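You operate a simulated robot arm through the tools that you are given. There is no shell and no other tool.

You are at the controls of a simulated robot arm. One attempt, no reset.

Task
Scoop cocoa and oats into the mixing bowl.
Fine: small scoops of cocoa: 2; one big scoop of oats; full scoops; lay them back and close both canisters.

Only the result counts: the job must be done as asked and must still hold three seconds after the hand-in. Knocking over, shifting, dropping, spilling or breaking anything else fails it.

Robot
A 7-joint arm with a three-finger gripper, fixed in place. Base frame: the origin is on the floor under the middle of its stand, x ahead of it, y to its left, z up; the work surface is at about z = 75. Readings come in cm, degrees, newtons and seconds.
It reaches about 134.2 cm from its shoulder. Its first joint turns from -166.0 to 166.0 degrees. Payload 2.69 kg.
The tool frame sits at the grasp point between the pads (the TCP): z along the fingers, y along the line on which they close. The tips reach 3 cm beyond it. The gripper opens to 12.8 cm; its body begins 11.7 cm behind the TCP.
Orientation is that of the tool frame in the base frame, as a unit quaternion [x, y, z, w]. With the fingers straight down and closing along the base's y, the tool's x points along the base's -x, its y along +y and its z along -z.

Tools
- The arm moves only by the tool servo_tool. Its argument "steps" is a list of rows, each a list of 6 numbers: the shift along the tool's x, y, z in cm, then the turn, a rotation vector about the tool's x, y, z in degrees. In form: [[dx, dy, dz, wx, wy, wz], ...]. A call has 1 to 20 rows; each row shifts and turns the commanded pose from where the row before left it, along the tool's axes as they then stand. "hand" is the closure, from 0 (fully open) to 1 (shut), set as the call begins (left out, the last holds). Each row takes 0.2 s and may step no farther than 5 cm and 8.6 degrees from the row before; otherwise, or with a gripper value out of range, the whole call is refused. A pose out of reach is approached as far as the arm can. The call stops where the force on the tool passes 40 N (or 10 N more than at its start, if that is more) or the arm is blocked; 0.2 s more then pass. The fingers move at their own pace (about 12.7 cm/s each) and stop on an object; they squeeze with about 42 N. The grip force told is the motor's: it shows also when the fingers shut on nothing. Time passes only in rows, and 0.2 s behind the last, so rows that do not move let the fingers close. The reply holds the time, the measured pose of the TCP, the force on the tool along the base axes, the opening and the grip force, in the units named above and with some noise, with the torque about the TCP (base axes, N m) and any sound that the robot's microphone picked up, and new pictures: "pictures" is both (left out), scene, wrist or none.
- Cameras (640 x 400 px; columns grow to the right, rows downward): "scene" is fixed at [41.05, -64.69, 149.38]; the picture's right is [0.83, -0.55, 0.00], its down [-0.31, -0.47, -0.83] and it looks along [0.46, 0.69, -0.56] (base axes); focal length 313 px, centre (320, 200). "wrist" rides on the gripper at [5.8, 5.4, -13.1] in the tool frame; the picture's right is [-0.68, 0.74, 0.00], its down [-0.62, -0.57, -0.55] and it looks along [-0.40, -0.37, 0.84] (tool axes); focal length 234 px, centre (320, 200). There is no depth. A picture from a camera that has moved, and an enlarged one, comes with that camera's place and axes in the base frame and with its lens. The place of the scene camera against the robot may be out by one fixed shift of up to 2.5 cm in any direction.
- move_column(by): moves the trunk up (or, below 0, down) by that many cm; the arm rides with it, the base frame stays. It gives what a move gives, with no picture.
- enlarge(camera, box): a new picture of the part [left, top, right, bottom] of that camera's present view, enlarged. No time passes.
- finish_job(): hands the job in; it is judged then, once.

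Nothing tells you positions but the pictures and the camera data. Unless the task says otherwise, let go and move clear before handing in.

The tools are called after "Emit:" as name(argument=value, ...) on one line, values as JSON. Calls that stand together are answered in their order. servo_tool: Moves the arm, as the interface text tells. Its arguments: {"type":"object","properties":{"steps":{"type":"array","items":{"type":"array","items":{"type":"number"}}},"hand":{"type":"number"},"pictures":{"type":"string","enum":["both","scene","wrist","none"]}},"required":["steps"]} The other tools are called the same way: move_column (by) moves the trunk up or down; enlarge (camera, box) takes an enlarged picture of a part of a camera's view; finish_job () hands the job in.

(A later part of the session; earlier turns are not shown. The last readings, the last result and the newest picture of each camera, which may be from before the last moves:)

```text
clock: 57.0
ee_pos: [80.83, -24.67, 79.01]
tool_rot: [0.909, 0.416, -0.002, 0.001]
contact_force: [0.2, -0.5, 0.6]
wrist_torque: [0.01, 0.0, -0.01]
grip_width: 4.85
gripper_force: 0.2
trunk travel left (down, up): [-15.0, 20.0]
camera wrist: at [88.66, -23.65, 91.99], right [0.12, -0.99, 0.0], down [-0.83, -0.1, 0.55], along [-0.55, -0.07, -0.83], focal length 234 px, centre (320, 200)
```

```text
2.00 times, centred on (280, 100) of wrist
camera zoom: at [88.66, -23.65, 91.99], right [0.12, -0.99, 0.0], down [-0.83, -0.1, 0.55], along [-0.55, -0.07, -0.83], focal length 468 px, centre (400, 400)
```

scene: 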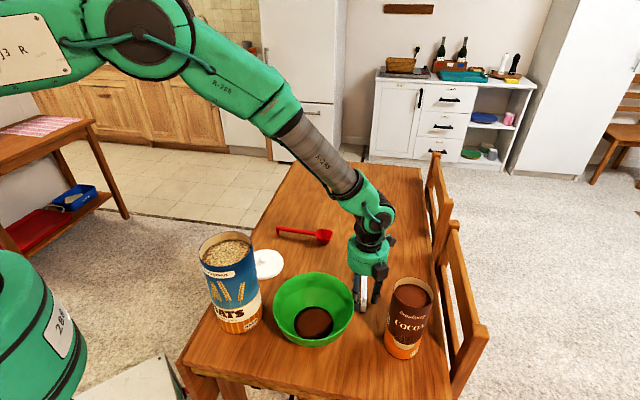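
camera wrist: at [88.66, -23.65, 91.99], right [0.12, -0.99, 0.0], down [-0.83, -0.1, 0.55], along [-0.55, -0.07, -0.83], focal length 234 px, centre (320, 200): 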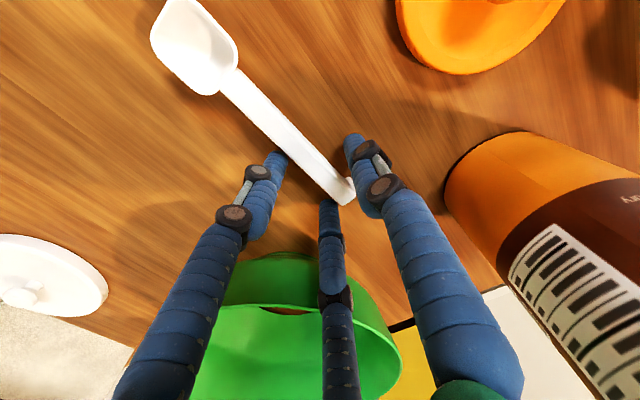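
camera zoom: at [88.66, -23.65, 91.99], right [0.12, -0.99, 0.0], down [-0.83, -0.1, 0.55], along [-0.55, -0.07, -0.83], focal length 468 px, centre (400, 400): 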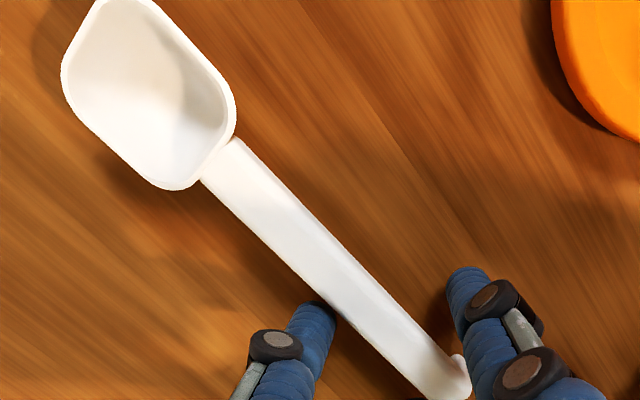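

White scoop is laid back. I rise straight up and look over it, then deal with the shifted cocoa can.

Emit:
servo_tool(steps=[[0, 0, -1.5, 0, 0, 0], [0, 0, -3.5, 0, 0, 0], [0, 0, -4.5, 0, 0, 0], [0, 0, -4.5, 0, 0, 0], [0, 0, -4.5, 0, 0, 0], [0, 0, -4.5, 0, 0, 0], [0, 0, -4.5, 0, 0, 0], [0, 0, 0, 0, 0, 0]])

Emit:
enlarge(camera="wrist", box=[180, 0, 480, 190])

Emit:
enlarge(camera="scene", box=[330, 250, 410, 300])

```text
clock: 58.8
ee_pos: [80.66, -24.49, 106.74]
tool_rot: [0.909, 0.417, -0.001, 0.001]
contact_force: [-0.3, 0.8, 0.9]
wrist_torque: [-0.03, -0.05, 0.02]
grip_width: 4.83
gripper_force: 0.1
trunk travel left (down, up): [-15.0, 20.0]
camera wrist: at [88.54, -23.46, 119.69], right [0.12, -0.99, 0.0], down [-0.83, -0.1, 0.55], along [-0.55, -0.07, -0.84], focal length 234 px, centre (320, 200)
```

scene: 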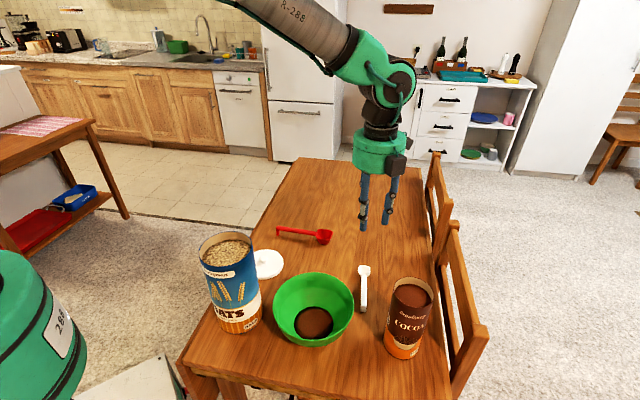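
wrist: 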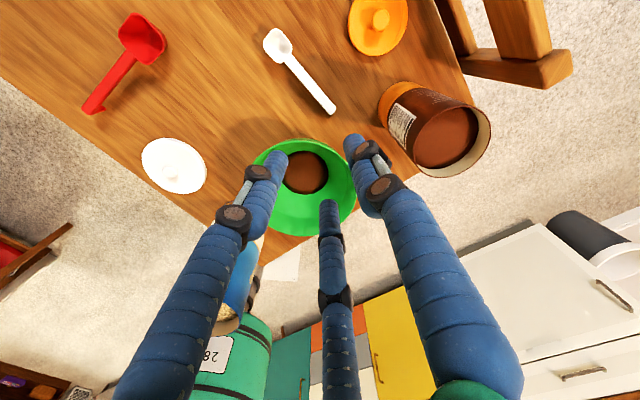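

```text
2.11 times, centred on (330, 95) of wrist
camera zoom: at [88.54, -23.46, 119.69], right [0.12, -0.99, 0.0], down [-0.83, -0.1, 0.55], along [-0.55, -0.07, -0.84], focal length 493 px, centre (299, 421)
```

zoom: 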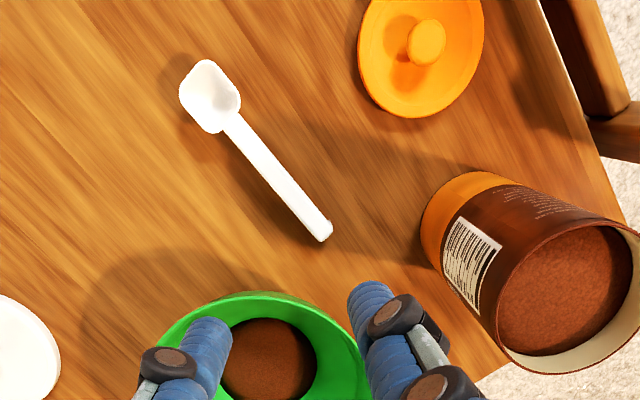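

```text
8.00 times, centred on (370, 275) of scene
camera zoom: at [41.05, -64.69, 149.38], right [0.83, -0.55, 0.0], down [-0.31, -0.47, -0.83], along [0.46, 0.69, -0.56], focal length 2507 px, centre (-80, -400)
```

zoom: 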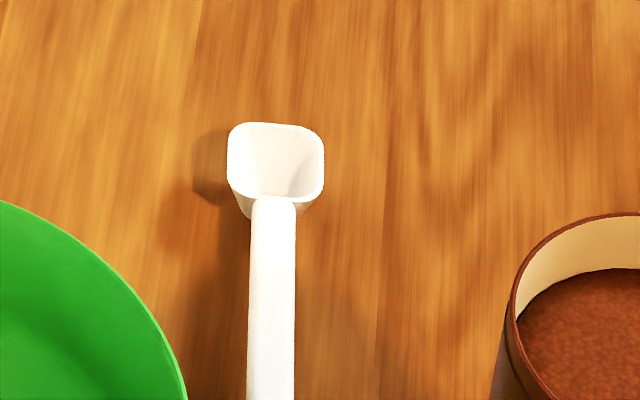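

White scoop is back within about 2 mm. Now I hover the wrist camera above the cocoa can to measure its new position.

Emit:
servo_tool(steps=[[-3.2, 1.0, -1, 0, 0, 0], [-3.2, 1.0, -1, 0, 0, 0], [-3.2, 1.0, -1, 0, 0, 0], [-3.2, 1.0, -1.2, 0, 0, 0], [-3.2, 1.0, -1.2, 0, 0, 0], [0, 0, 0, 0, 0, 0]], hand=0)

Emit:
enlarge(camera="wrist", box=[220, 0, 420, 125])

```text
clock: 60.2
ee_pos: [74.06, -39.97, 111.83]
tool_rot: [0.909, 0.418, 0.0, 0.0]
contact_force: [-0.3, -0.8, 0.1]
wrist_torque: [0.04, -0.03, -0.02]
grip_width: 12.8
gripper_force: 0.0
trunk travel left (down, up): [-15.0, 20.0]
camera wrist: at [81.96, -38.98, 124.96], right [0.12, -0.99, 0.0], down [-0.83, -0.1, 0.55], along [-0.55, -0.07, -0.84], focal length 234 px, centre (320, 200)
```

scene: 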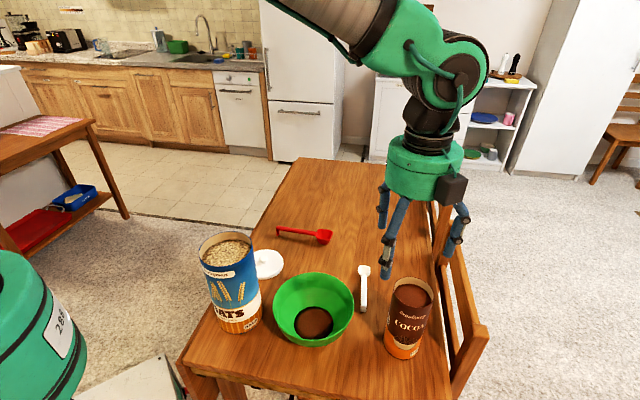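
wrist: 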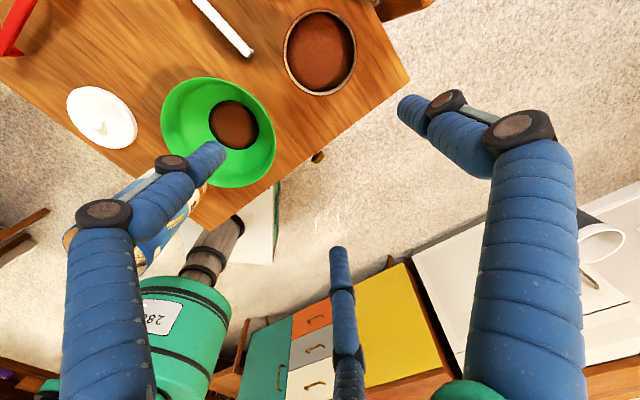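

```text
3.20 times, centred on (320, 62) of wrist
camera zoom: at [81.96, -38.98, 124.96], right [0.12, -0.99, 0.0], down [-0.83, -0.1, 0.55], along [-0.55, -0.07, -0.84], focal length 749 px, centre (320, 640)
```

zoom: 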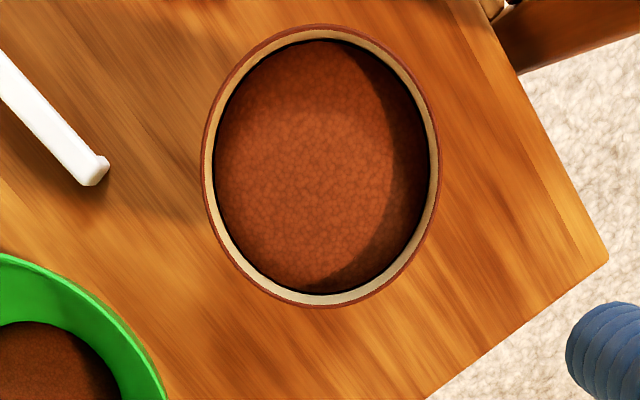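

The can's centre is now at (81.34,-39.08), versus (79.65,-41.4) originally. I'll grip it around its body and slide it back, first hovering with fingers opened to about 10.6 cm.

Emit:
servo_tool(steps=[[1.355, 1.24, 2.9, 0, 0, 0], [1.355, 1.24, 2.9, 0, 0, 0], [1.355, 1.24, 2.9, 0, 0, 0], [1.355, 1.23, 2.9, 0, 0, 0], [0, 0, 0, 0, 0, 0]], hand=0.172)

Emit:
enlarge(camera="wrist", box=[180, 60, 460, 260])

Emit:
enlarge(camera="scene", box=[350, 200, 490, 380])

```text
clock: 61.4
ee_pos: [81.42, -39.2, 100.16]
tool_rot: [0.909, 0.417, -0.002, 0.001]
contact_force: [0.2, 0.3, -1.2]
wrist_torque: [0.0, 0.08, -0.01]
grip_width: 10.59
gripper_force: 0.1
trunk travel left (down, up): [-15.0, 20.0]
camera wrist: at [89.38, -38.17, 113.23], right [0.12, -0.99, 0.0], down [-0.83, -0.1, 0.55], along [-0.55, -0.07, -0.83], focal length 234 px, centre (320, 200)
```

scene: 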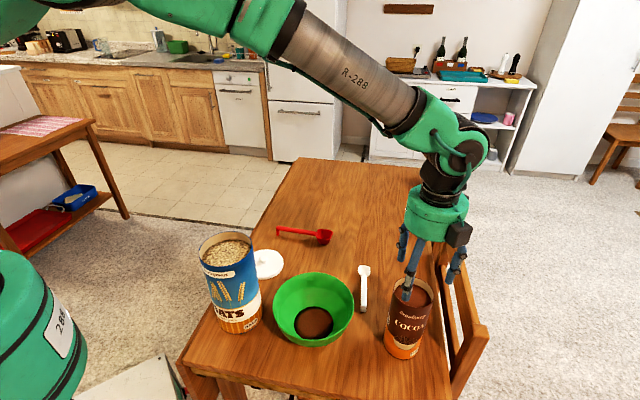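
wrist: 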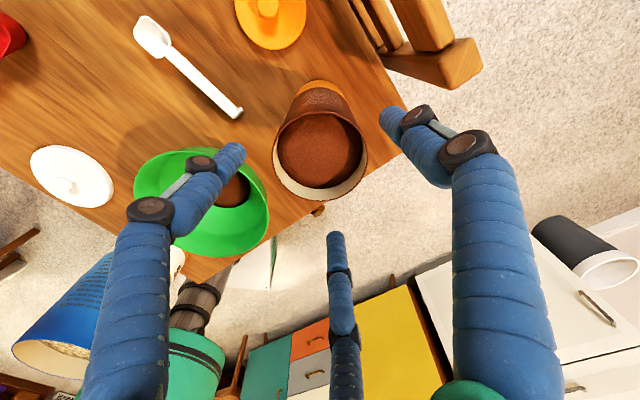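

```text
2.00 times, centred on (320, 160) of wrist
camera zoom: at [89.38, -38.17, 113.23], right [0.12, -0.99, 0.0], down [-0.83, -0.1, 0.55], along [-0.55, -0.07, -0.83], focal length 468 px, centre (320, 280)
```

zoom: 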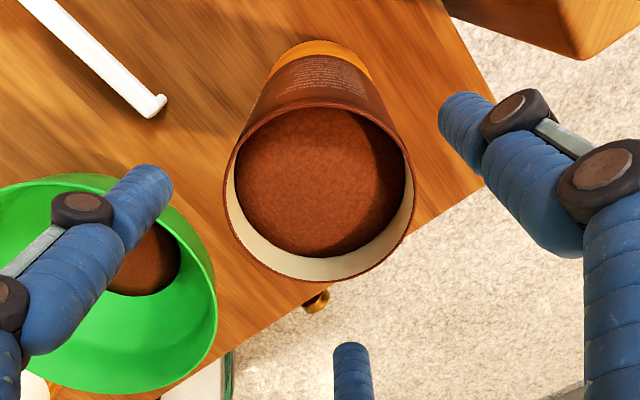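

```text
2.22 times, centred on (420, 290) of scene
camera zoom: at [41.05, -64.69, 149.38], right [0.83, -0.55, 0.0], down [-0.31, -0.47, -0.83], along [0.46, 0.69, -0.56], focal length 696 px, centre (98, 0)
```

zoom: 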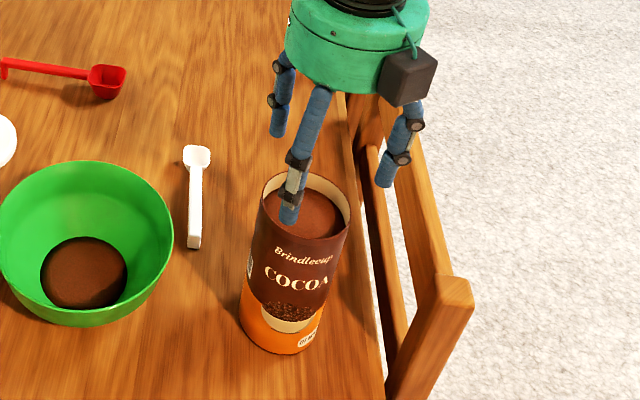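

The can rim is centred between the fingers. I descend around it to z≈91 and close on the body.

Emit:
servo_tool(steps=[[-0.02, 0.1, 2.3, 0, 0, 0], [0, 0, 2.3, 0, 0, 0], [0, 0, 2.3, 0, 0, 0], [0, 0, 2.3, 0, 0, 0], [0, 0, 0, 0, 0, 0]], pictures="wrist")

```text
clock: 62.6
ee_pos: [81.54, -39.29, 91.02]
tool_rot: [0.909, 0.417, -0.001, 0.001]
contact_force: [0.3, -0.4, -0.9]
wrist_torque: [0.01, 0.0, -0.02]
grip_width: 10.6
gripper_force: 0.1
trunk travel left (down, up): [-15.0, 20.0]
camera wrist: at [89.41, -38.28, 104.06], right [0.12, -0.99, 0.0], down [-0.83, -0.1, 0.55], along [-0.55, -0.07, -0.83], focal length 234 px, centre (320, 200)
```

wrist: 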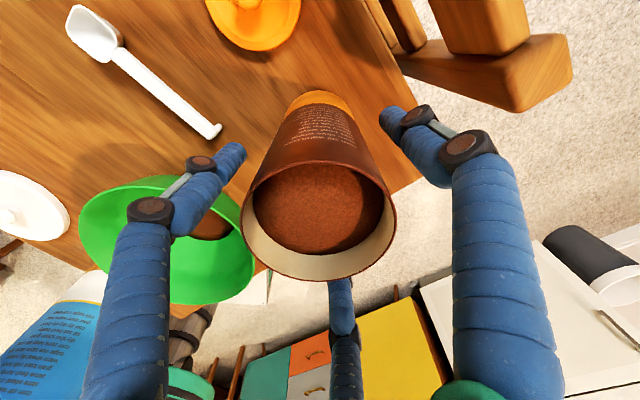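

Now I close on the can.

Emit:
servo_tool(steps=[[0, 0, 0, 0, 0, 0], [0, 0, 0, 0, 0, 0], [0, 0, 0, 0, 0, 0]], hand=0.5)

```text
clock: 63.4
ee_pos: [81.44, -39.18, 91.14]
tool_rot: [0.909, 0.417, -0.002, 0.001]
contact_force: [-2.7, 0.4, 2.8]
wrist_torque: [0.11, 0.22, 0.06]
grip_width: 8.52
gripper_force: 16.0
trunk travel left (down, up): [-15.0, 20.0]
camera wrist: at [89.36, -38.26, 104.16], right [0.12, -0.99, 0.0], down [-0.83, -0.1, 0.55], along [-0.55, -0.07, -0.84], focal length 234 px, centre (320, 200)
```

scene: 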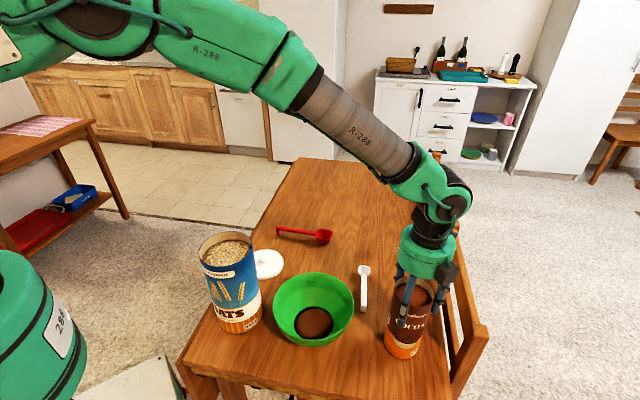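
wrist: 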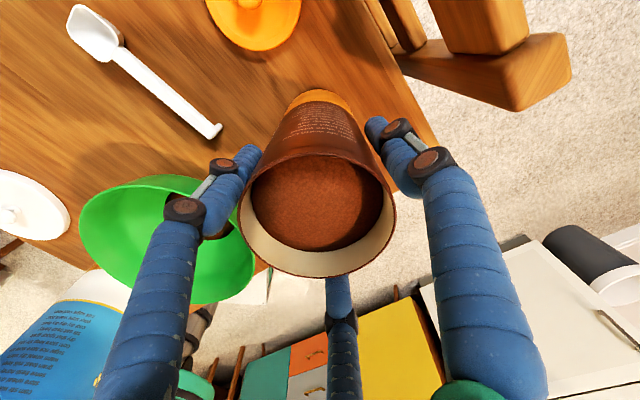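

The gripper has centred on the can at (81.44,-39.18). I firm the grip, lift a hair, and move it back by 2.87 cm.

Emit:
servo_tool(steps=[[0, 0, 0, 0, 0, 0], [0, 0, -0.15, 0, 0, 0], [0, 0, -0.1, 0, 0, 0], [-0.36, 0.03, 0, 0, 0, 0], [-0.5, 0.04, 0, 0, 0, 0], [-0.5, 0.04, 0, 0, 0, 0], [-0.5, 0.04, 0, 0, 0, 0], [-0.5, 0.04, 0, 0, 0, 0], [-0.5, 0.04, 0, 0, 0, 0], [0, 0, 0, 0, 0, 0], [0, 0, 0.1, 0, 0, 0], [0, 0, 0.13, 0, 0, 0], [0, 0, 0, 0, 0, 0]], hand=0.65)

Emit:
enlarge(camera="scene", box=[360, 270, 460, 380])

```text
clock: 66.2
ee_pos: [79.93, -41.68, 91.05]
tool_rot: [0.909, 0.418, -0.001, 0.0]
contact_force: [-0.9, -0.4, -2.5]
wrist_torque: [0.02, 0.04, -0.02]
grip_width: 8.44
gripper_force: 29.9
trunk travel left (down, up): [-15.0, 20.0]
camera wrist: at [87.72, -40.57, 104.17], right [0.12, -0.99, 0.0], down [-0.83, -0.1, 0.55], along [-0.55, -0.07, -0.84], focal length 234 px, centre (320, 200)
```

scene: 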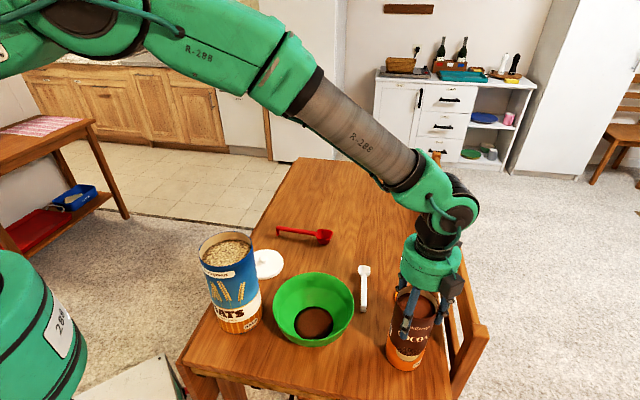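
wrist: 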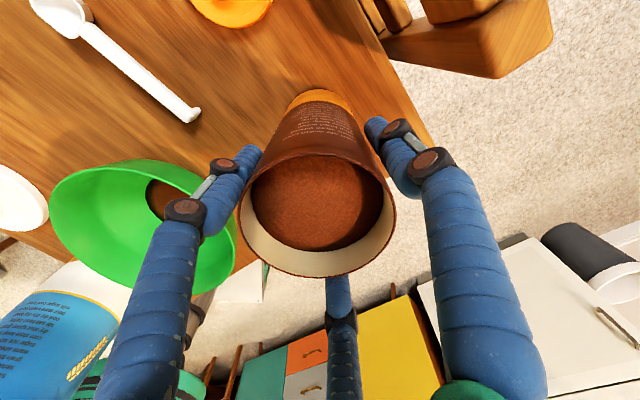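

```text
3.64 times, centred on (410, 325) of scene
camera zoom: at [41.05, -64.69, 149.38], right [0.83, -0.55, 0.0], down [-0.31, -0.47, -0.83], along [0.46, 0.69, -0.56], focal length 1140 px, centre (-7, -254)
```

zoom: 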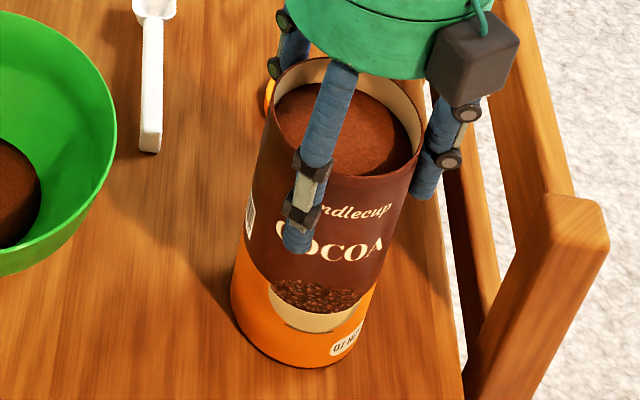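

The can is back at its original spot in the image (within 1–2 mm). I release and rise straight up.

Emit:
servo_tool(steps=[[0, 0, 0.06, 0, 0, 0], [0, 0, 0, 0, 0, 0]], pictures="none")

Emit:
servo_tool(steps=[[0, 0, 0, 0, 0, 0], [0, 0, 0, 0, 0, 0], [0, 0, 0, 0, 0, 0], [0, 0, -2.5, 0, 0, 0], [0, 0, -3.5, 0, 0, 0], [0, 0, -3.5, 0, 0, 0], [0, 0, -3.5, 0, 0, 0], [0, 0, -3.5, 0, 0, 0], [0, 0, 0, 0, 0, 0]], hand=0.172)

Emit:
enlarge(camera="scene", box=[360, 270, 460, 380])

```text
clock: 66.8
ee_pos: [79.91, -41.56, 91.08]
tool_rot: [0.909, 0.417, -0.001, 0.001]
contact_force: [-2.4, 0.1, 2.3]
wrist_torque: [0.06, 0.12, 0.07]
grip_width: 8.47
gripper_force: 29.3
trunk travel left (down, up): [-15.0, 20.0]
```

```text
clock: 68.8
ee_pos: [79.72, -41.52, 107.61]
tool_rot: [0.909, 0.418, -0.001, 0.001]
contact_force: [0.6, 0.3, -0.1]
wrist_torque: [-0.03, 0.0, -0.01]
grip_width: 10.6
gripper_force: 0.1
trunk travel left (down, up): [-15.0, 20.0]
camera wrist: at [87.61, -40.47, 120.69], right [0.12, -0.99, 0.0], down [-0.83, -0.1, 0.55], along [-0.55, -0.07, -0.84], focal length 234 px, centre (320, 200)
```

scene: 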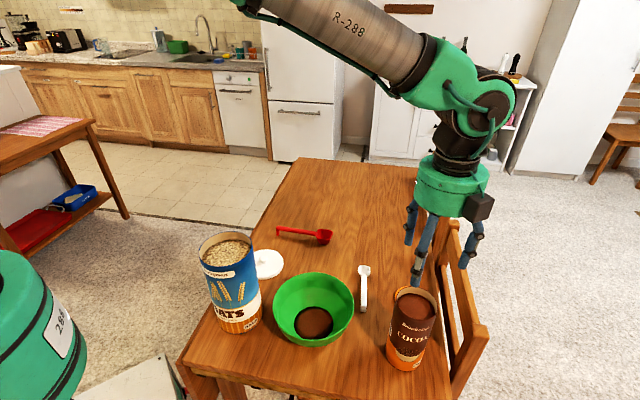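
wrist: 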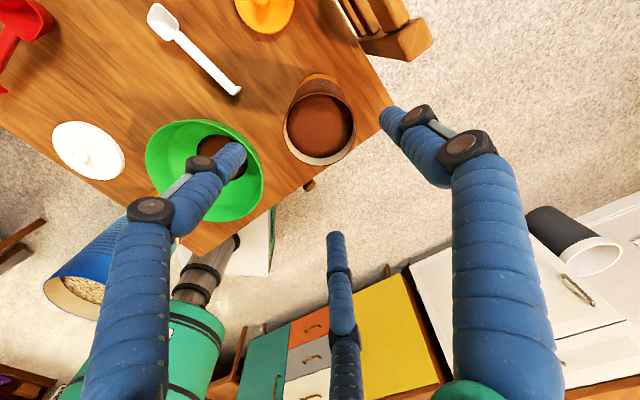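

```text
3.64 times, centred on (410, 325) of scene
camera zoom: at [41.05, -64.69, 149.38], right [0.83, -0.55, 0.0], down [-0.31, -0.47, -0.83], along [0.46, 0.69, -0.56], focal length 1140 px, centre (-7, -254)
```

zoom: 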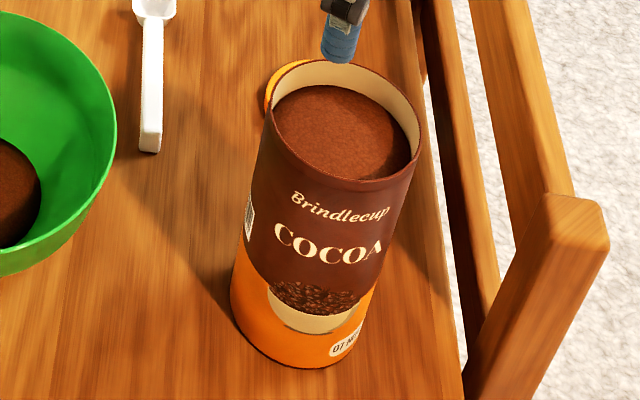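

The cocoa can is back in place, centred at about (79.85,-41.6). Next I view the orange lid from above.

Emit:
servo_tool(steps=[[3.24, -0.93, 0.3, 0, 0, 0], [3.24, -0.93, 0.3, 0, 0, 0], [3.25, -0.94, 0.3, 0, 0, 0], [0, 0, 0, 0, 0, 0], [0, 0, 0, 0, 0, 0]], hand=0.4)

Emit:
enlarge(camera="wrist", box=[220, 0, 420, 125])

```text
clock: 70.0
ee_pos: [84.01, -32.23, 106.65]
tool_rot: [0.909, 0.417, -0.002, 0.001]
contact_force: [0.4, 0.1, 0.0]
wrist_torque: [0.01, 0.02, 0.02]
grip_width: 7.67
gripper_force: 0.0
trunk travel left (down, up): [-15.0, 20.0]
camera wrist: at [91.87, -31.24, 119.69], right [0.12, -0.99, 0.0], down [-0.83, -0.1, 0.55], along [-0.55, -0.07, -0.84], focal length 234 px, centre (320, 200)
```

scene: 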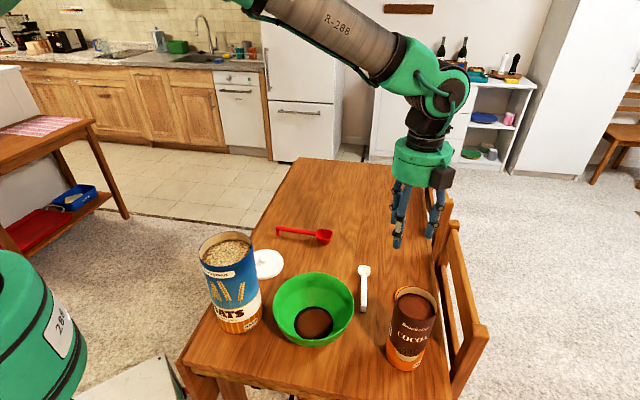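
wrist: 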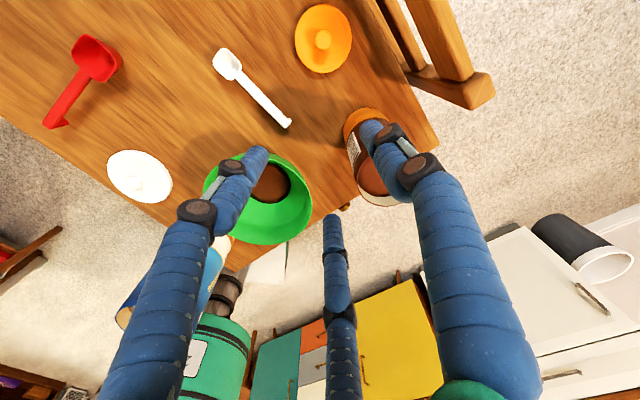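

```text
3.20 times, centred on (320, 62) of wrist
camera zoom: at [91.87, -31.24, 119.69], right [0.12, -0.99, 0.0], down [-0.83, -0.1, 0.55], along [-0.55, -0.07, -0.84], focal length 749 px, centre (320, 640)
```

zoom: 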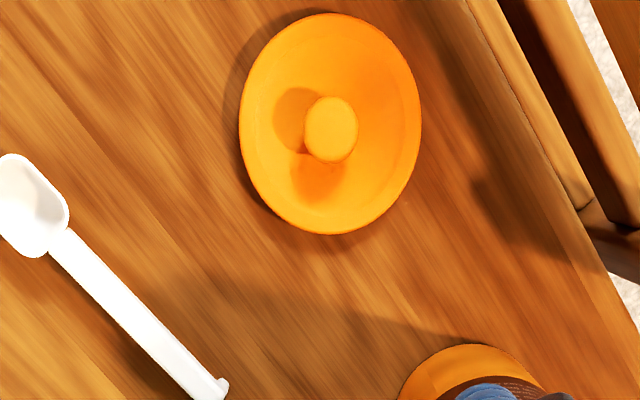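

The lid's centre is at about (92.93,-31.63), with a knob about 2.4 cm wide. I move above it, yawing 35° so the camera stays clear of the chair back, and come down partway.

Emit:
servo_tool(steps=[[2.09, 2.13, 0, 0, 0, 0], [2.09, 2.13, 0, 0, 0, 0], [2.09, 2.13, 0, 0, 0, 0], [0, 0, 1, 0, 0, -7], [0, 0, 2, 0, 0, -7], [0, 0, 2, 0, 0, -7], [0, 0, 3, 0, 0, -7], [0, 0, 3, 0, 0, -7], [0, 0, 3, 0, 0, 0], [0, 0, 3, 0, 0, 0], [0, 0, 3, 0, 0, 0], [0, 0, 2, 0, 0, 0], [0, 0, 0, 0, 0, 0]], hand=0.45)

Emit:
enlarge(camera="wrist", box=[200, 60, 440, 210])

Emit:
enlarge(camera="scene", box=[340, 180, 500, 320])

```text
clock: 72.8
ee_pos: [93.07, -31.78, 84.55]
tool_rot: [0.742, 0.671, -0.001, 0.002]
contact_force: [-0.7, -0.5, -0.3]
wrist_torque: [-0.02, 0.02, 0.01]
grip_width: 7.03
gripper_force: 0.0
trunk travel left (down, up): [-15.0, 20.0]
camera wrist: at [98.84, -26.39, 97.61], right [0.67, -0.75, 0.0], down [-0.62, -0.55, 0.55], along [-0.41, -0.37, -0.83], focal length 234 px, centre (320, 200)
```

scene: 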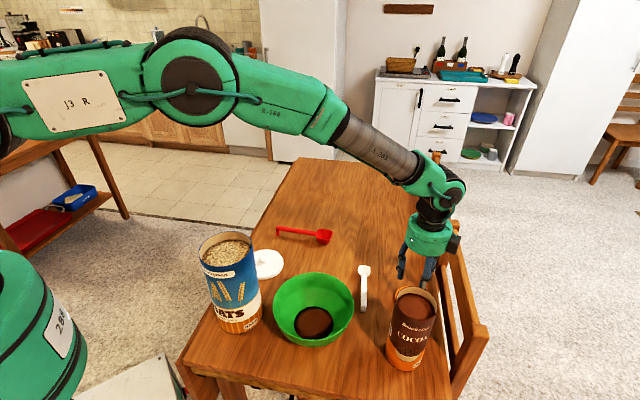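
wrist: 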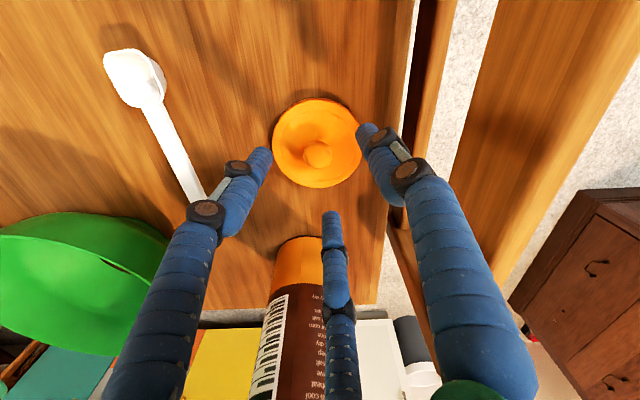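

```text
2.67 times, centred on (320, 135) of wrist
camera zoom: at [98.84, -26.39, 97.61], right [0.67, -0.75, 0.0], down [-0.62, -0.55, 0.55], along [-0.41, -0.37, -0.83], focal length 624 px, centre (320, 373)
```

zoom: 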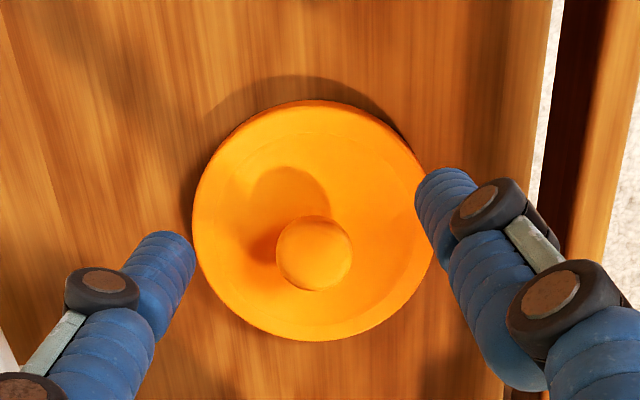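

```text
2.86 times, centred on (420, 250) of scene
camera zoom: at [41.05, -64.69, 149.38], right [0.83, -0.55, 0.0], down [-0.31, -0.47, -0.83], along [0.46, 0.69, -0.56], focal length 895 px, centre (34, 57)
```

zoom: 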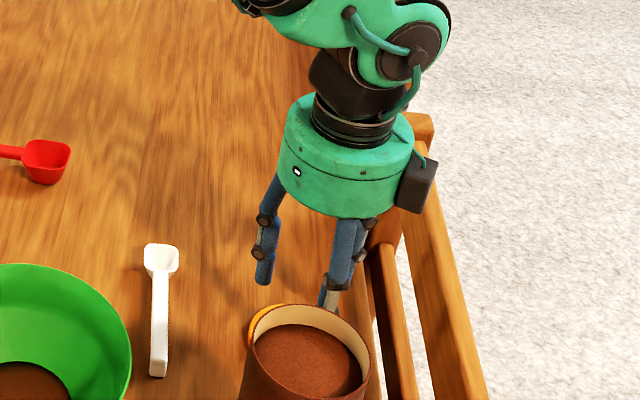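

Knob is centred under the gripper. I narrow the fingers to 4.5 cm so that they come down inside the lid's rim, and lower.

Emit:
servo_tool(steps=[[0.135, -0.154, 0, 0, 0, 0], [0, 0, 1.5, 0, 0, 0], [0, 0, 1.5, 0, 0, 0], [0, 0, 1.2, 0, 0, 0], [0, 0, 0.5, 0, 0, 0], [0, 0, 0, 0, 0, 0]], hand=0.65)

Emit:
enlarge(camera="wrist", box=[220, 80, 420, 210])

```text
clock: 74.2
ee_pos: [92.94, -31.68, 79.93]
tool_rot: [0.741, 0.671, -0.001, 0.001]
contact_force: [0.2, -0.2, -0.7]
wrist_torque: [0.02, -0.01, 0.0]
grip_width: 4.5
gripper_force: 0.1
trunk travel left (down, up): [-15.0, 20.0]
camera wrist: at [98.79, -26.31, 92.95], right [0.67, -0.75, 0.0], down [-0.62, -0.55, 0.55], along [-0.41, -0.37, -0.83], focal length 234 px, centre (320, 200)
```

scene: 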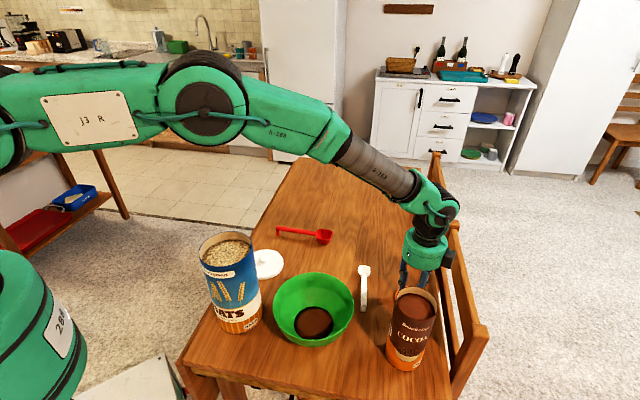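
wrist: 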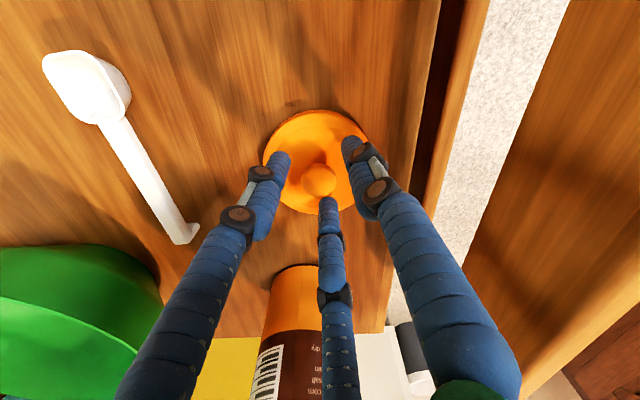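

```text
3.08 times, centred on (320, 145) of wrist
camera zoom: at [98.79, -26.31, 92.95], right [0.67, -0.75, 0.0], down [-0.62, -0.55, 0.55], along [-0.41, -0.37, -0.83], focal length 720 px, centre (320, 369)
```

zoom: 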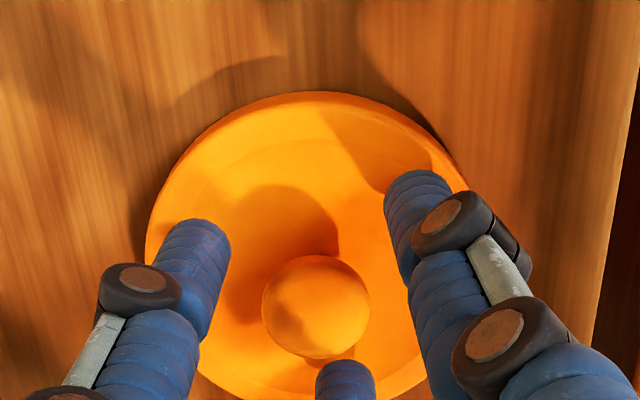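

The ball knob sits between the fingers at about z=78. I lower another 4 mm and close on it.

Emit:
servo_tool(steps=[[0, 0, 0.4, 0, 0, 0], [0, 0, 0, 0, 0, 0]], pictures="none")

Emit:
servo_tool(steps=[[0, 0, 0, 0, 0, 0], [0, 0, 0, 0, 0, 0], [0, 0, 0, 0, 0, 0], [0, 0, 0, 0, 0, 0]], hand=1)

Emit:
enlarge(camera="wrist", box=[220, 80, 420, 210])

```text
clock: 74.8
ee_pos: [92.99, -31.73, 79.51]
tool_rot: [0.741, 0.671, -0.002, 0.0]
contact_force: [0.3, 0.3, 0.0]
wrist_torque: [-0.01, -0.01, -0.01]
grip_width: 4.45
gripper_force: 0.1
trunk travel left (down, up): [-15.0, 20.0]
```

```text
clock: 75.8
ee_pos: [93.04, -31.73, 79.5]
tool_rot: [0.741, 0.671, -0.001, 0.001]
contact_force: [0.0, -0.2, -0.6]
wrist_torque: [-0.03, 0.01, 0.05]
grip_width: 2.16
gripper_force: 42.0
trunk travel left (down, up): [-15.0, 20.0]
camera wrist: at [98.78, -26.32, 92.53], right [0.67, -0.75, 0.0], down [-0.62, -0.55, 0.55], along [-0.41, -0.37, -0.83], focal length 234 px, centre (320, 200)
```

scene: 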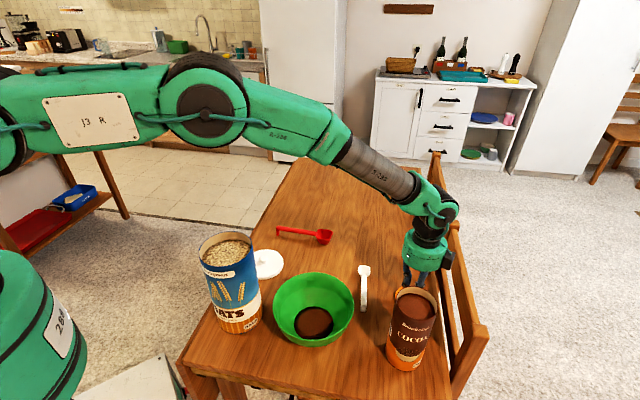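
wrist: 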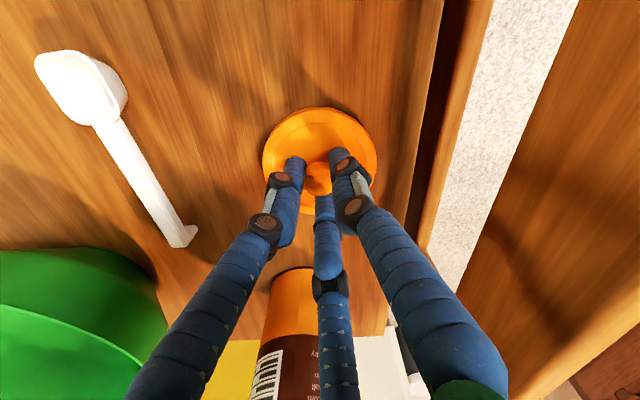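

```text
3.08 times, centred on (320, 145) of wrist
camera zoom: at [98.78, -26.32, 92.53], right [0.67, -0.75, 0.0], down [-0.62, -0.55, 0.55], along [-0.41, -0.37, -0.83], focal length 720 px, centre (320, 369)
```

zoom: 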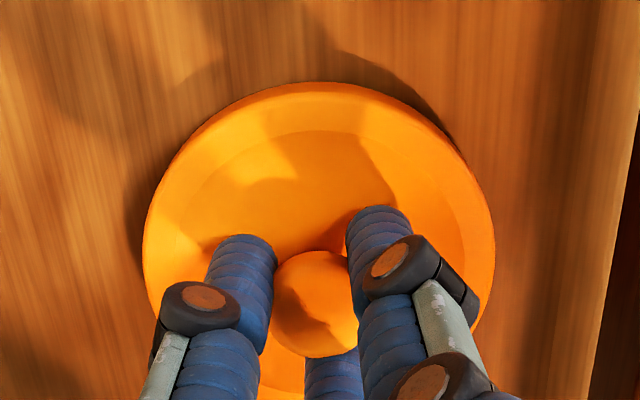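

The knob is gripped firmly. I lift the lid and carry it over the cocoa can.

Emit:
servo_tool(steps=[[0, 0, -1, 0, 0, 0], [0, 0, -2.5, 0, 0, 0], [0, 0, -4, 0, 0, 0], [0, 0, -4.5, 0, 0, 0], [0, 0, -4.5, 0, 0, 0], [0, 0, -4.5, 0, 0, 0], [0, 0, -4.5, 0, 0, 0], [-2.23, -2.42, 0, 0, 0, 0], [-2.23, -2.42, 0, 0, 0, 0], [-2.23, -2.42, 0, 0, 0, 0], [-2.23, -2.42, 0, 0, 0, 0], [-2.23, -2.43, 0, 0, 0, 0], [0, 0, 0, 0, 0, 0], [0, 0, 0, 0, 0, 0]])

Emit:
enlarge(camera="wrist", box=[220, 80, 420, 210])

Emit:
enlarge(camera="scene", box=[350, 200, 490, 380])

```text
clock: 78.8
ee_pos: [79.75, -41.32, 104.98]
tool_rot: [0.742, 0.671, -0.001, 0.0]
contact_force: [0.1, -0.8, 0.1]
wrist_torque: [0.0, 0.0, -0.01]
grip_width: 2.13
gripper_force: 41.7
trunk travel left (down, up): [-15.0, 20.0]
camera wrist: at [85.61, -36.03, 118.12], right [0.67, -0.75, 0.0], down [-0.62, -0.56, 0.55], along [-0.41, -0.37, -0.83], focal length 234 px, centre (320, 200)
```

scene: 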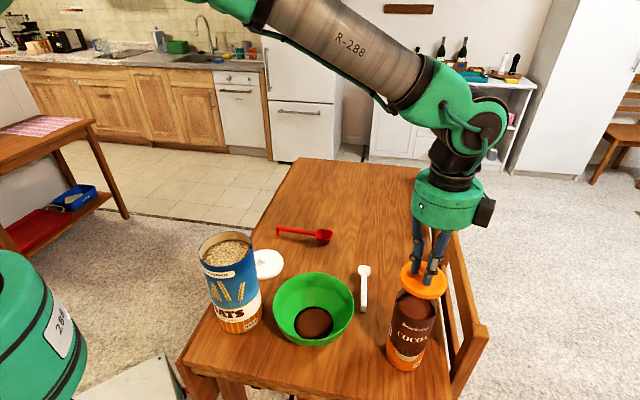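
wrist: 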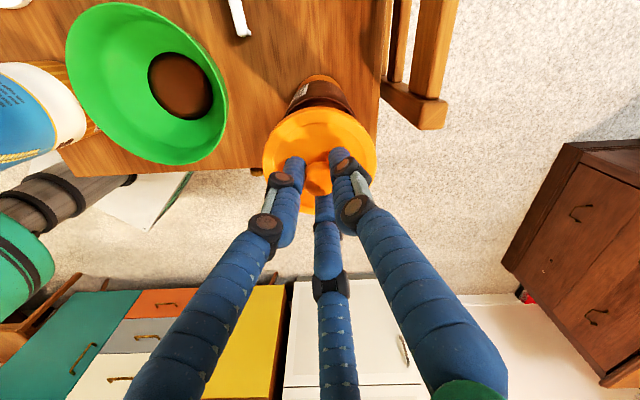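

```text
3.08 times, centred on (320, 145) of wrist
camera zoom: at [85.61, -36.03, 118.12], right [0.67, -0.75, 0.0], down [-0.62, -0.56, 0.55], along [-0.41, -0.37, -0.83], focal length 720 px, centre (320, 369)
```

zoom: 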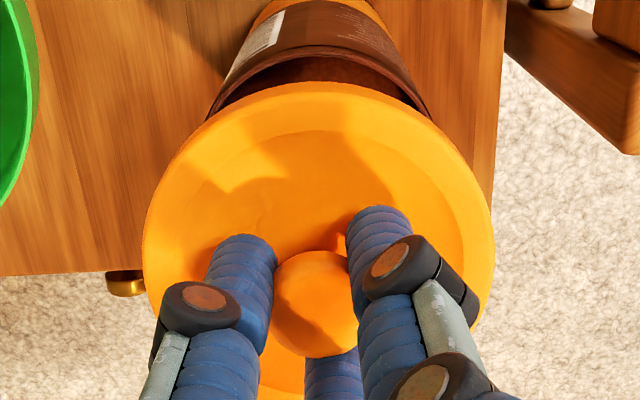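

```text
2.22 times, centred on (420, 290) of scene
camera zoom: at [41.05, -64.69, 149.38], right [0.83, -0.55, 0.0], down [-0.31, -0.47, -0.83], along [0.46, 0.69, -0.56], focal length 696 px, centre (98, 0)
```

zoom: 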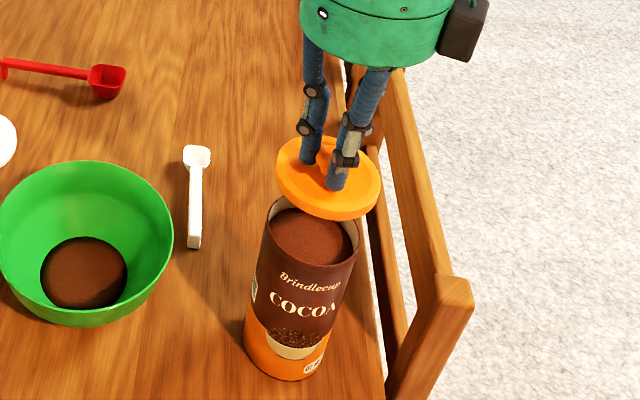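

The lid is level above the can. I lower to just above the rim and check the alignment closely.

Emit:
servo_tool(steps=[[0, 0, 1.5, 0, 0, 0], [0, 0, 1.5, 0, 0, 0], [0, 0, 1.0, 0, 0, 0], [0, 0, 0, 0, 0, 0], [0, 0, 0, 0, 0, 0]])

Emit:
enlarge(camera="wrist", box=[250, 70, 390, 160])

Emit:
enlarge(camera="scene", box=[370, 250, 460, 330])

```text
clock: 80.0
ee_pos: [79.74, -41.47, 101.01]
tool_rot: [0.741, 0.671, -0.001, 0.0]
contact_force: [0.3, -0.6, -0.3]
wrist_torque: [-0.03, 0.04, 0.02]
grip_width: 2.14
gripper_force: 42.2
trunk travel left (down, up): [-15.0, 20.0]
camera wrist: at [85.62, -36.11, 114.08], right [0.67, -0.75, 0.0], down [-0.62, -0.55, 0.55], along [-0.41, -0.37, -0.83], focal length 234 px, centre (320, 200)
```

scene: 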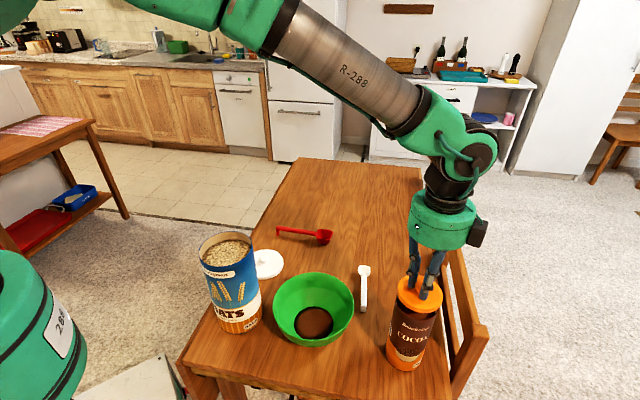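
wrist: 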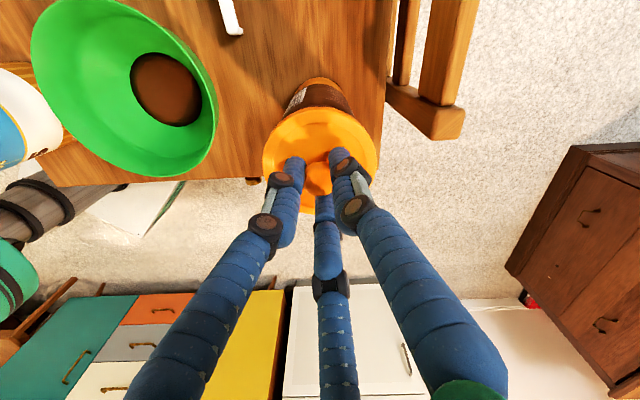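

```text
4.44 times, centred on (320, 115) of wrist
camera zoom: at [85.62, -36.11, 114.08], right [0.67, -0.75, 0.0], down [-0.62, -0.55, 0.55], along [-0.41, -0.37, -0.83], focal length 1041 px, centre (320, 578)
```

zoom: 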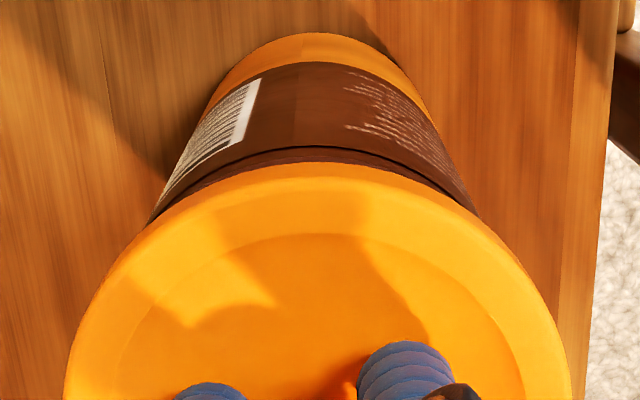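

```text
5.00 times, centred on (415, 290) of scene
camera zoom: at [41.05, -64.69, 149.38], right [0.83, -0.55, 0.0], down [-0.31, -0.47, -0.83], along [0.46, 0.69, -0.56], focal length 1567 px, centre (-155, -250)
```

zoom: 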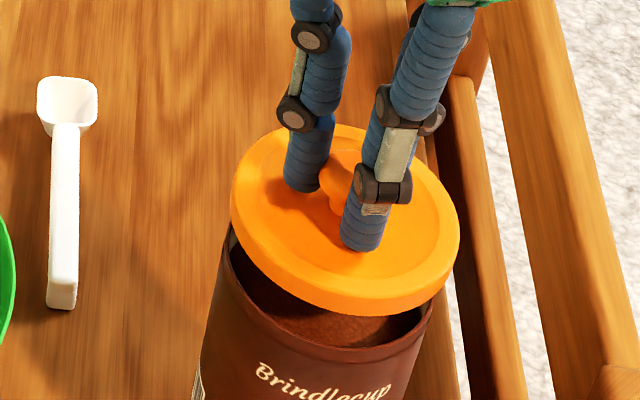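

Alignment looks good to within 1–2 mm. I nudge slightly and lower gently until contact.

Emit:
servo_tool(steps=[[0.09, -0.11, 0.8, 0, 0, 0], [0, 0, 0.7, 0, 0, 0], [0, 0, 0.3, 0, 0, 0], [0, 0, 0, 0, 0, 0]], pictures="scene")

Emit:
enlarge(camera="scene", box=[370, 250, 460, 330])

```text
clock: 81.0
ee_pos: [79.71, -41.29, 99.31]
tool_rot: [0.741, 0.671, -0.001, 0.001]
contact_force: [0.1, -0.2, 0.1]
wrist_torque: [-0.01, 0.01, 0.01]
grip_width: 2.14
gripper_force: 41.8
trunk travel left (down, up): [-15.0, 20.0]
```

scene: 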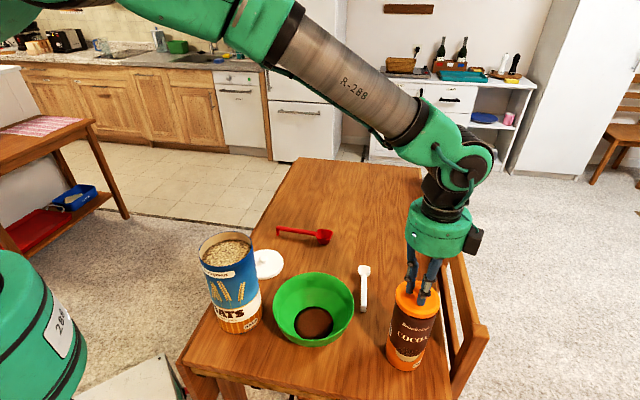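

```text
5.00 times, centred on (415, 290) of scene
camera zoom: at [41.05, -64.69, 149.38], right [0.83, -0.55, 0.0], down [-0.31, -0.47, -0.83], along [0.46, 0.69, -0.56], focal length 1567 px, centre (-155, -250)
```

zoom: 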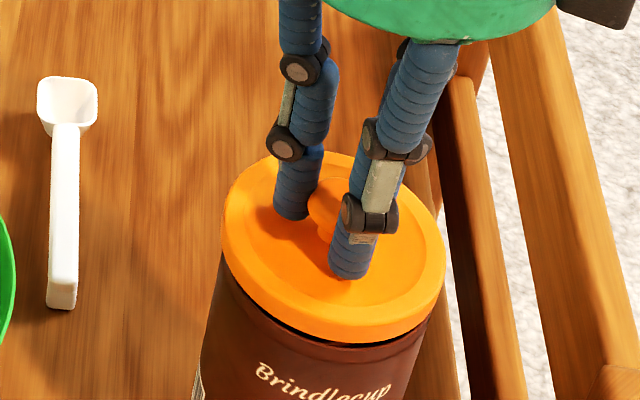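

Emit:
enlarge(camera="wrist", box=[250, 70, 390, 160])

Emit:
enlarge(camera="wrist", box=[240, 140, 400, 240])

Emit:
enlarge(camera="scene", box=[385, 270, 445, 380])

```text
4.44 times, centred on (320, 115) of wrist
camera zoom: at [85.54, -35.98, 112.31], right [0.67, -0.75, 0.0], down [-0.62, -0.55, 0.55], along [-0.41, -0.37, -0.83], focal length 1041 px, centre (320, 578)
```

zoom: 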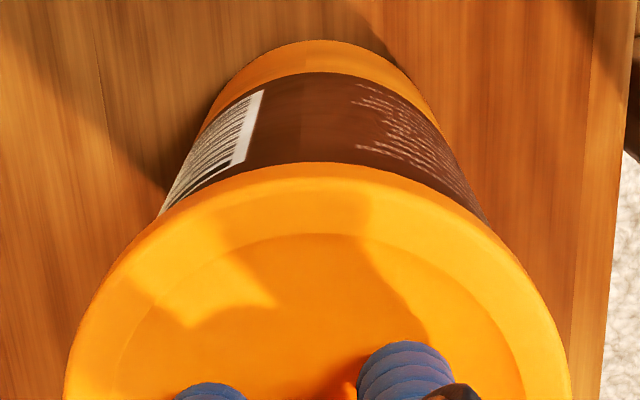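

```text
4.00 times, centred on (320, 190) of wrist
camera zoom: at [85.54, -35.98, 112.31], right [0.67, -0.75, 0.0], down [-0.62, -0.55, 0.55], along [-0.41, -0.37, -0.83], focal length 937 px, centre (320, 240)
```

zoom: 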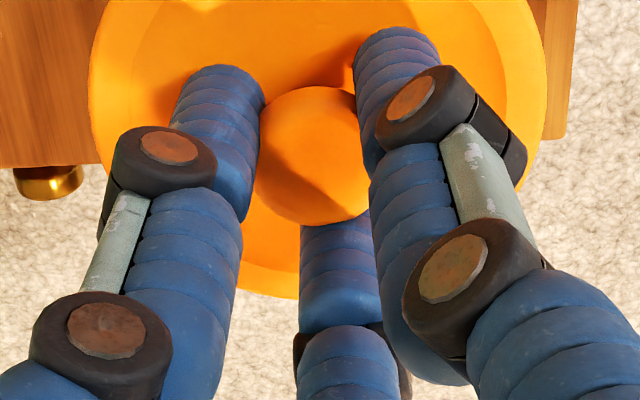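

```text
3.64 times, centred on (415, 325) of scene
camera zoom: at [41.05, -64.69, 149.38], right [0.83, -0.55, 0.0], down [-0.31, -0.47, -0.83], along [0.46, 0.69, -0.56], focal length 1140 px, centre (-26, -254)
```

zoom: 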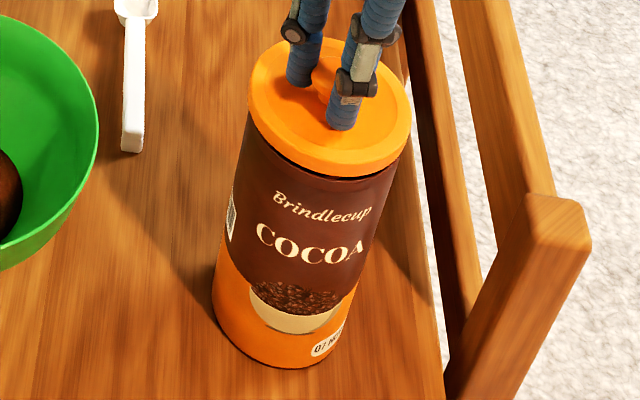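

Alignment agrees in both views. I lower further in small steps while watching the force.

Emit:
servo_tool(steps=[[0, 0, 0.3, 0, 0, 0], [0, 0, 0.2, 0, 0, 0], [0, 0, 0, 0, 0, 0]], pictures="none")

Emit:
enlarge(camera="scene", box=[370, 250, 460, 330])

```text
clock: 81.8
ee_pos: [79.62, -41.3, 98.72]
tool_rot: [0.741, 0.671, -0.002, 0.0]
contact_force: [-1.3, 0.1, -0.3]
wrist_torque: [-0.01, -0.01, 0.04]
grip_width: 2.13
gripper_force: 42.2
trunk travel left (down, up): [-15.0, 20.0]
```

```text
5.00 times, centred on (415, 290) of scene
camera zoom: at [41.05, -64.69, 149.38], right [0.83, -0.55, 0.0], down [-0.31, -0.47, -0.83], along [0.46, 0.69, -0.56], focal length 1567 px, centre (-155, -250)
```

zoom: 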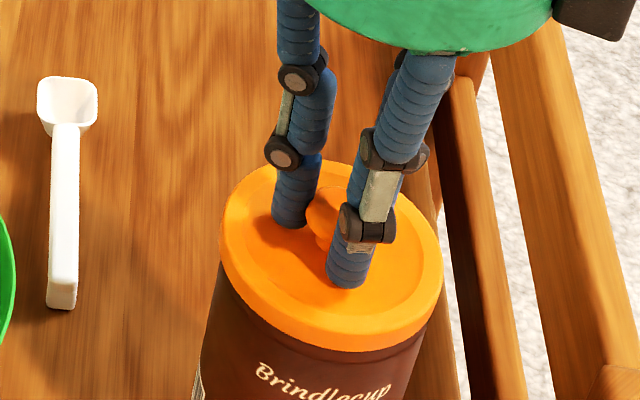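

Emit:
servo_tool(steps=[[0, 0, 0.2, 0, 0, 0], [0, 0, 0.2, 0, 0, 0], [0, 0, 0, 0, 0, 0]], pictures="none")

Emit:
enlarge(camera="scene", box=[370, 250, 460, 330])

```text
clock: 82.6
ee_pos: [79.68, -41.36, 98.36]
tool_rot: [0.741, 0.671, -0.001, 0.001]
contact_force: [-0.2, -0.4, -0.7]
wrist_torque: [0.0, 0.02, 0.02]
grip_width: 2.13
gripper_force: 41.7
trunk travel left (down, up): [-15.0, 20.0]
```

```text
5.00 times, centred on (415, 290) of scene
camera zoom: at [41.05, -64.69, 149.38], right [0.83, -0.55, 0.0], down [-0.31, -0.47, -0.83], along [0.46, 0.69, -0.56], focal length 1567 px, centre (-155, -250)
```

zoom: 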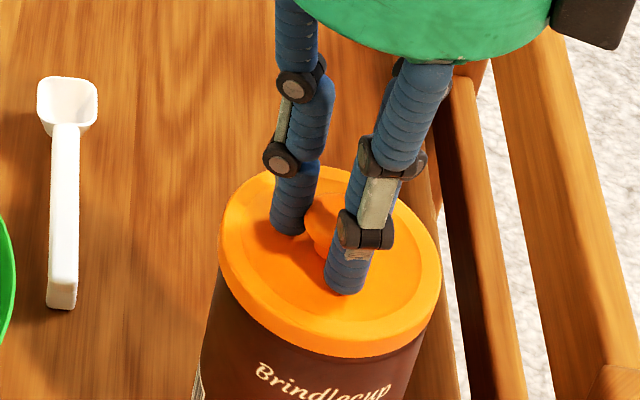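

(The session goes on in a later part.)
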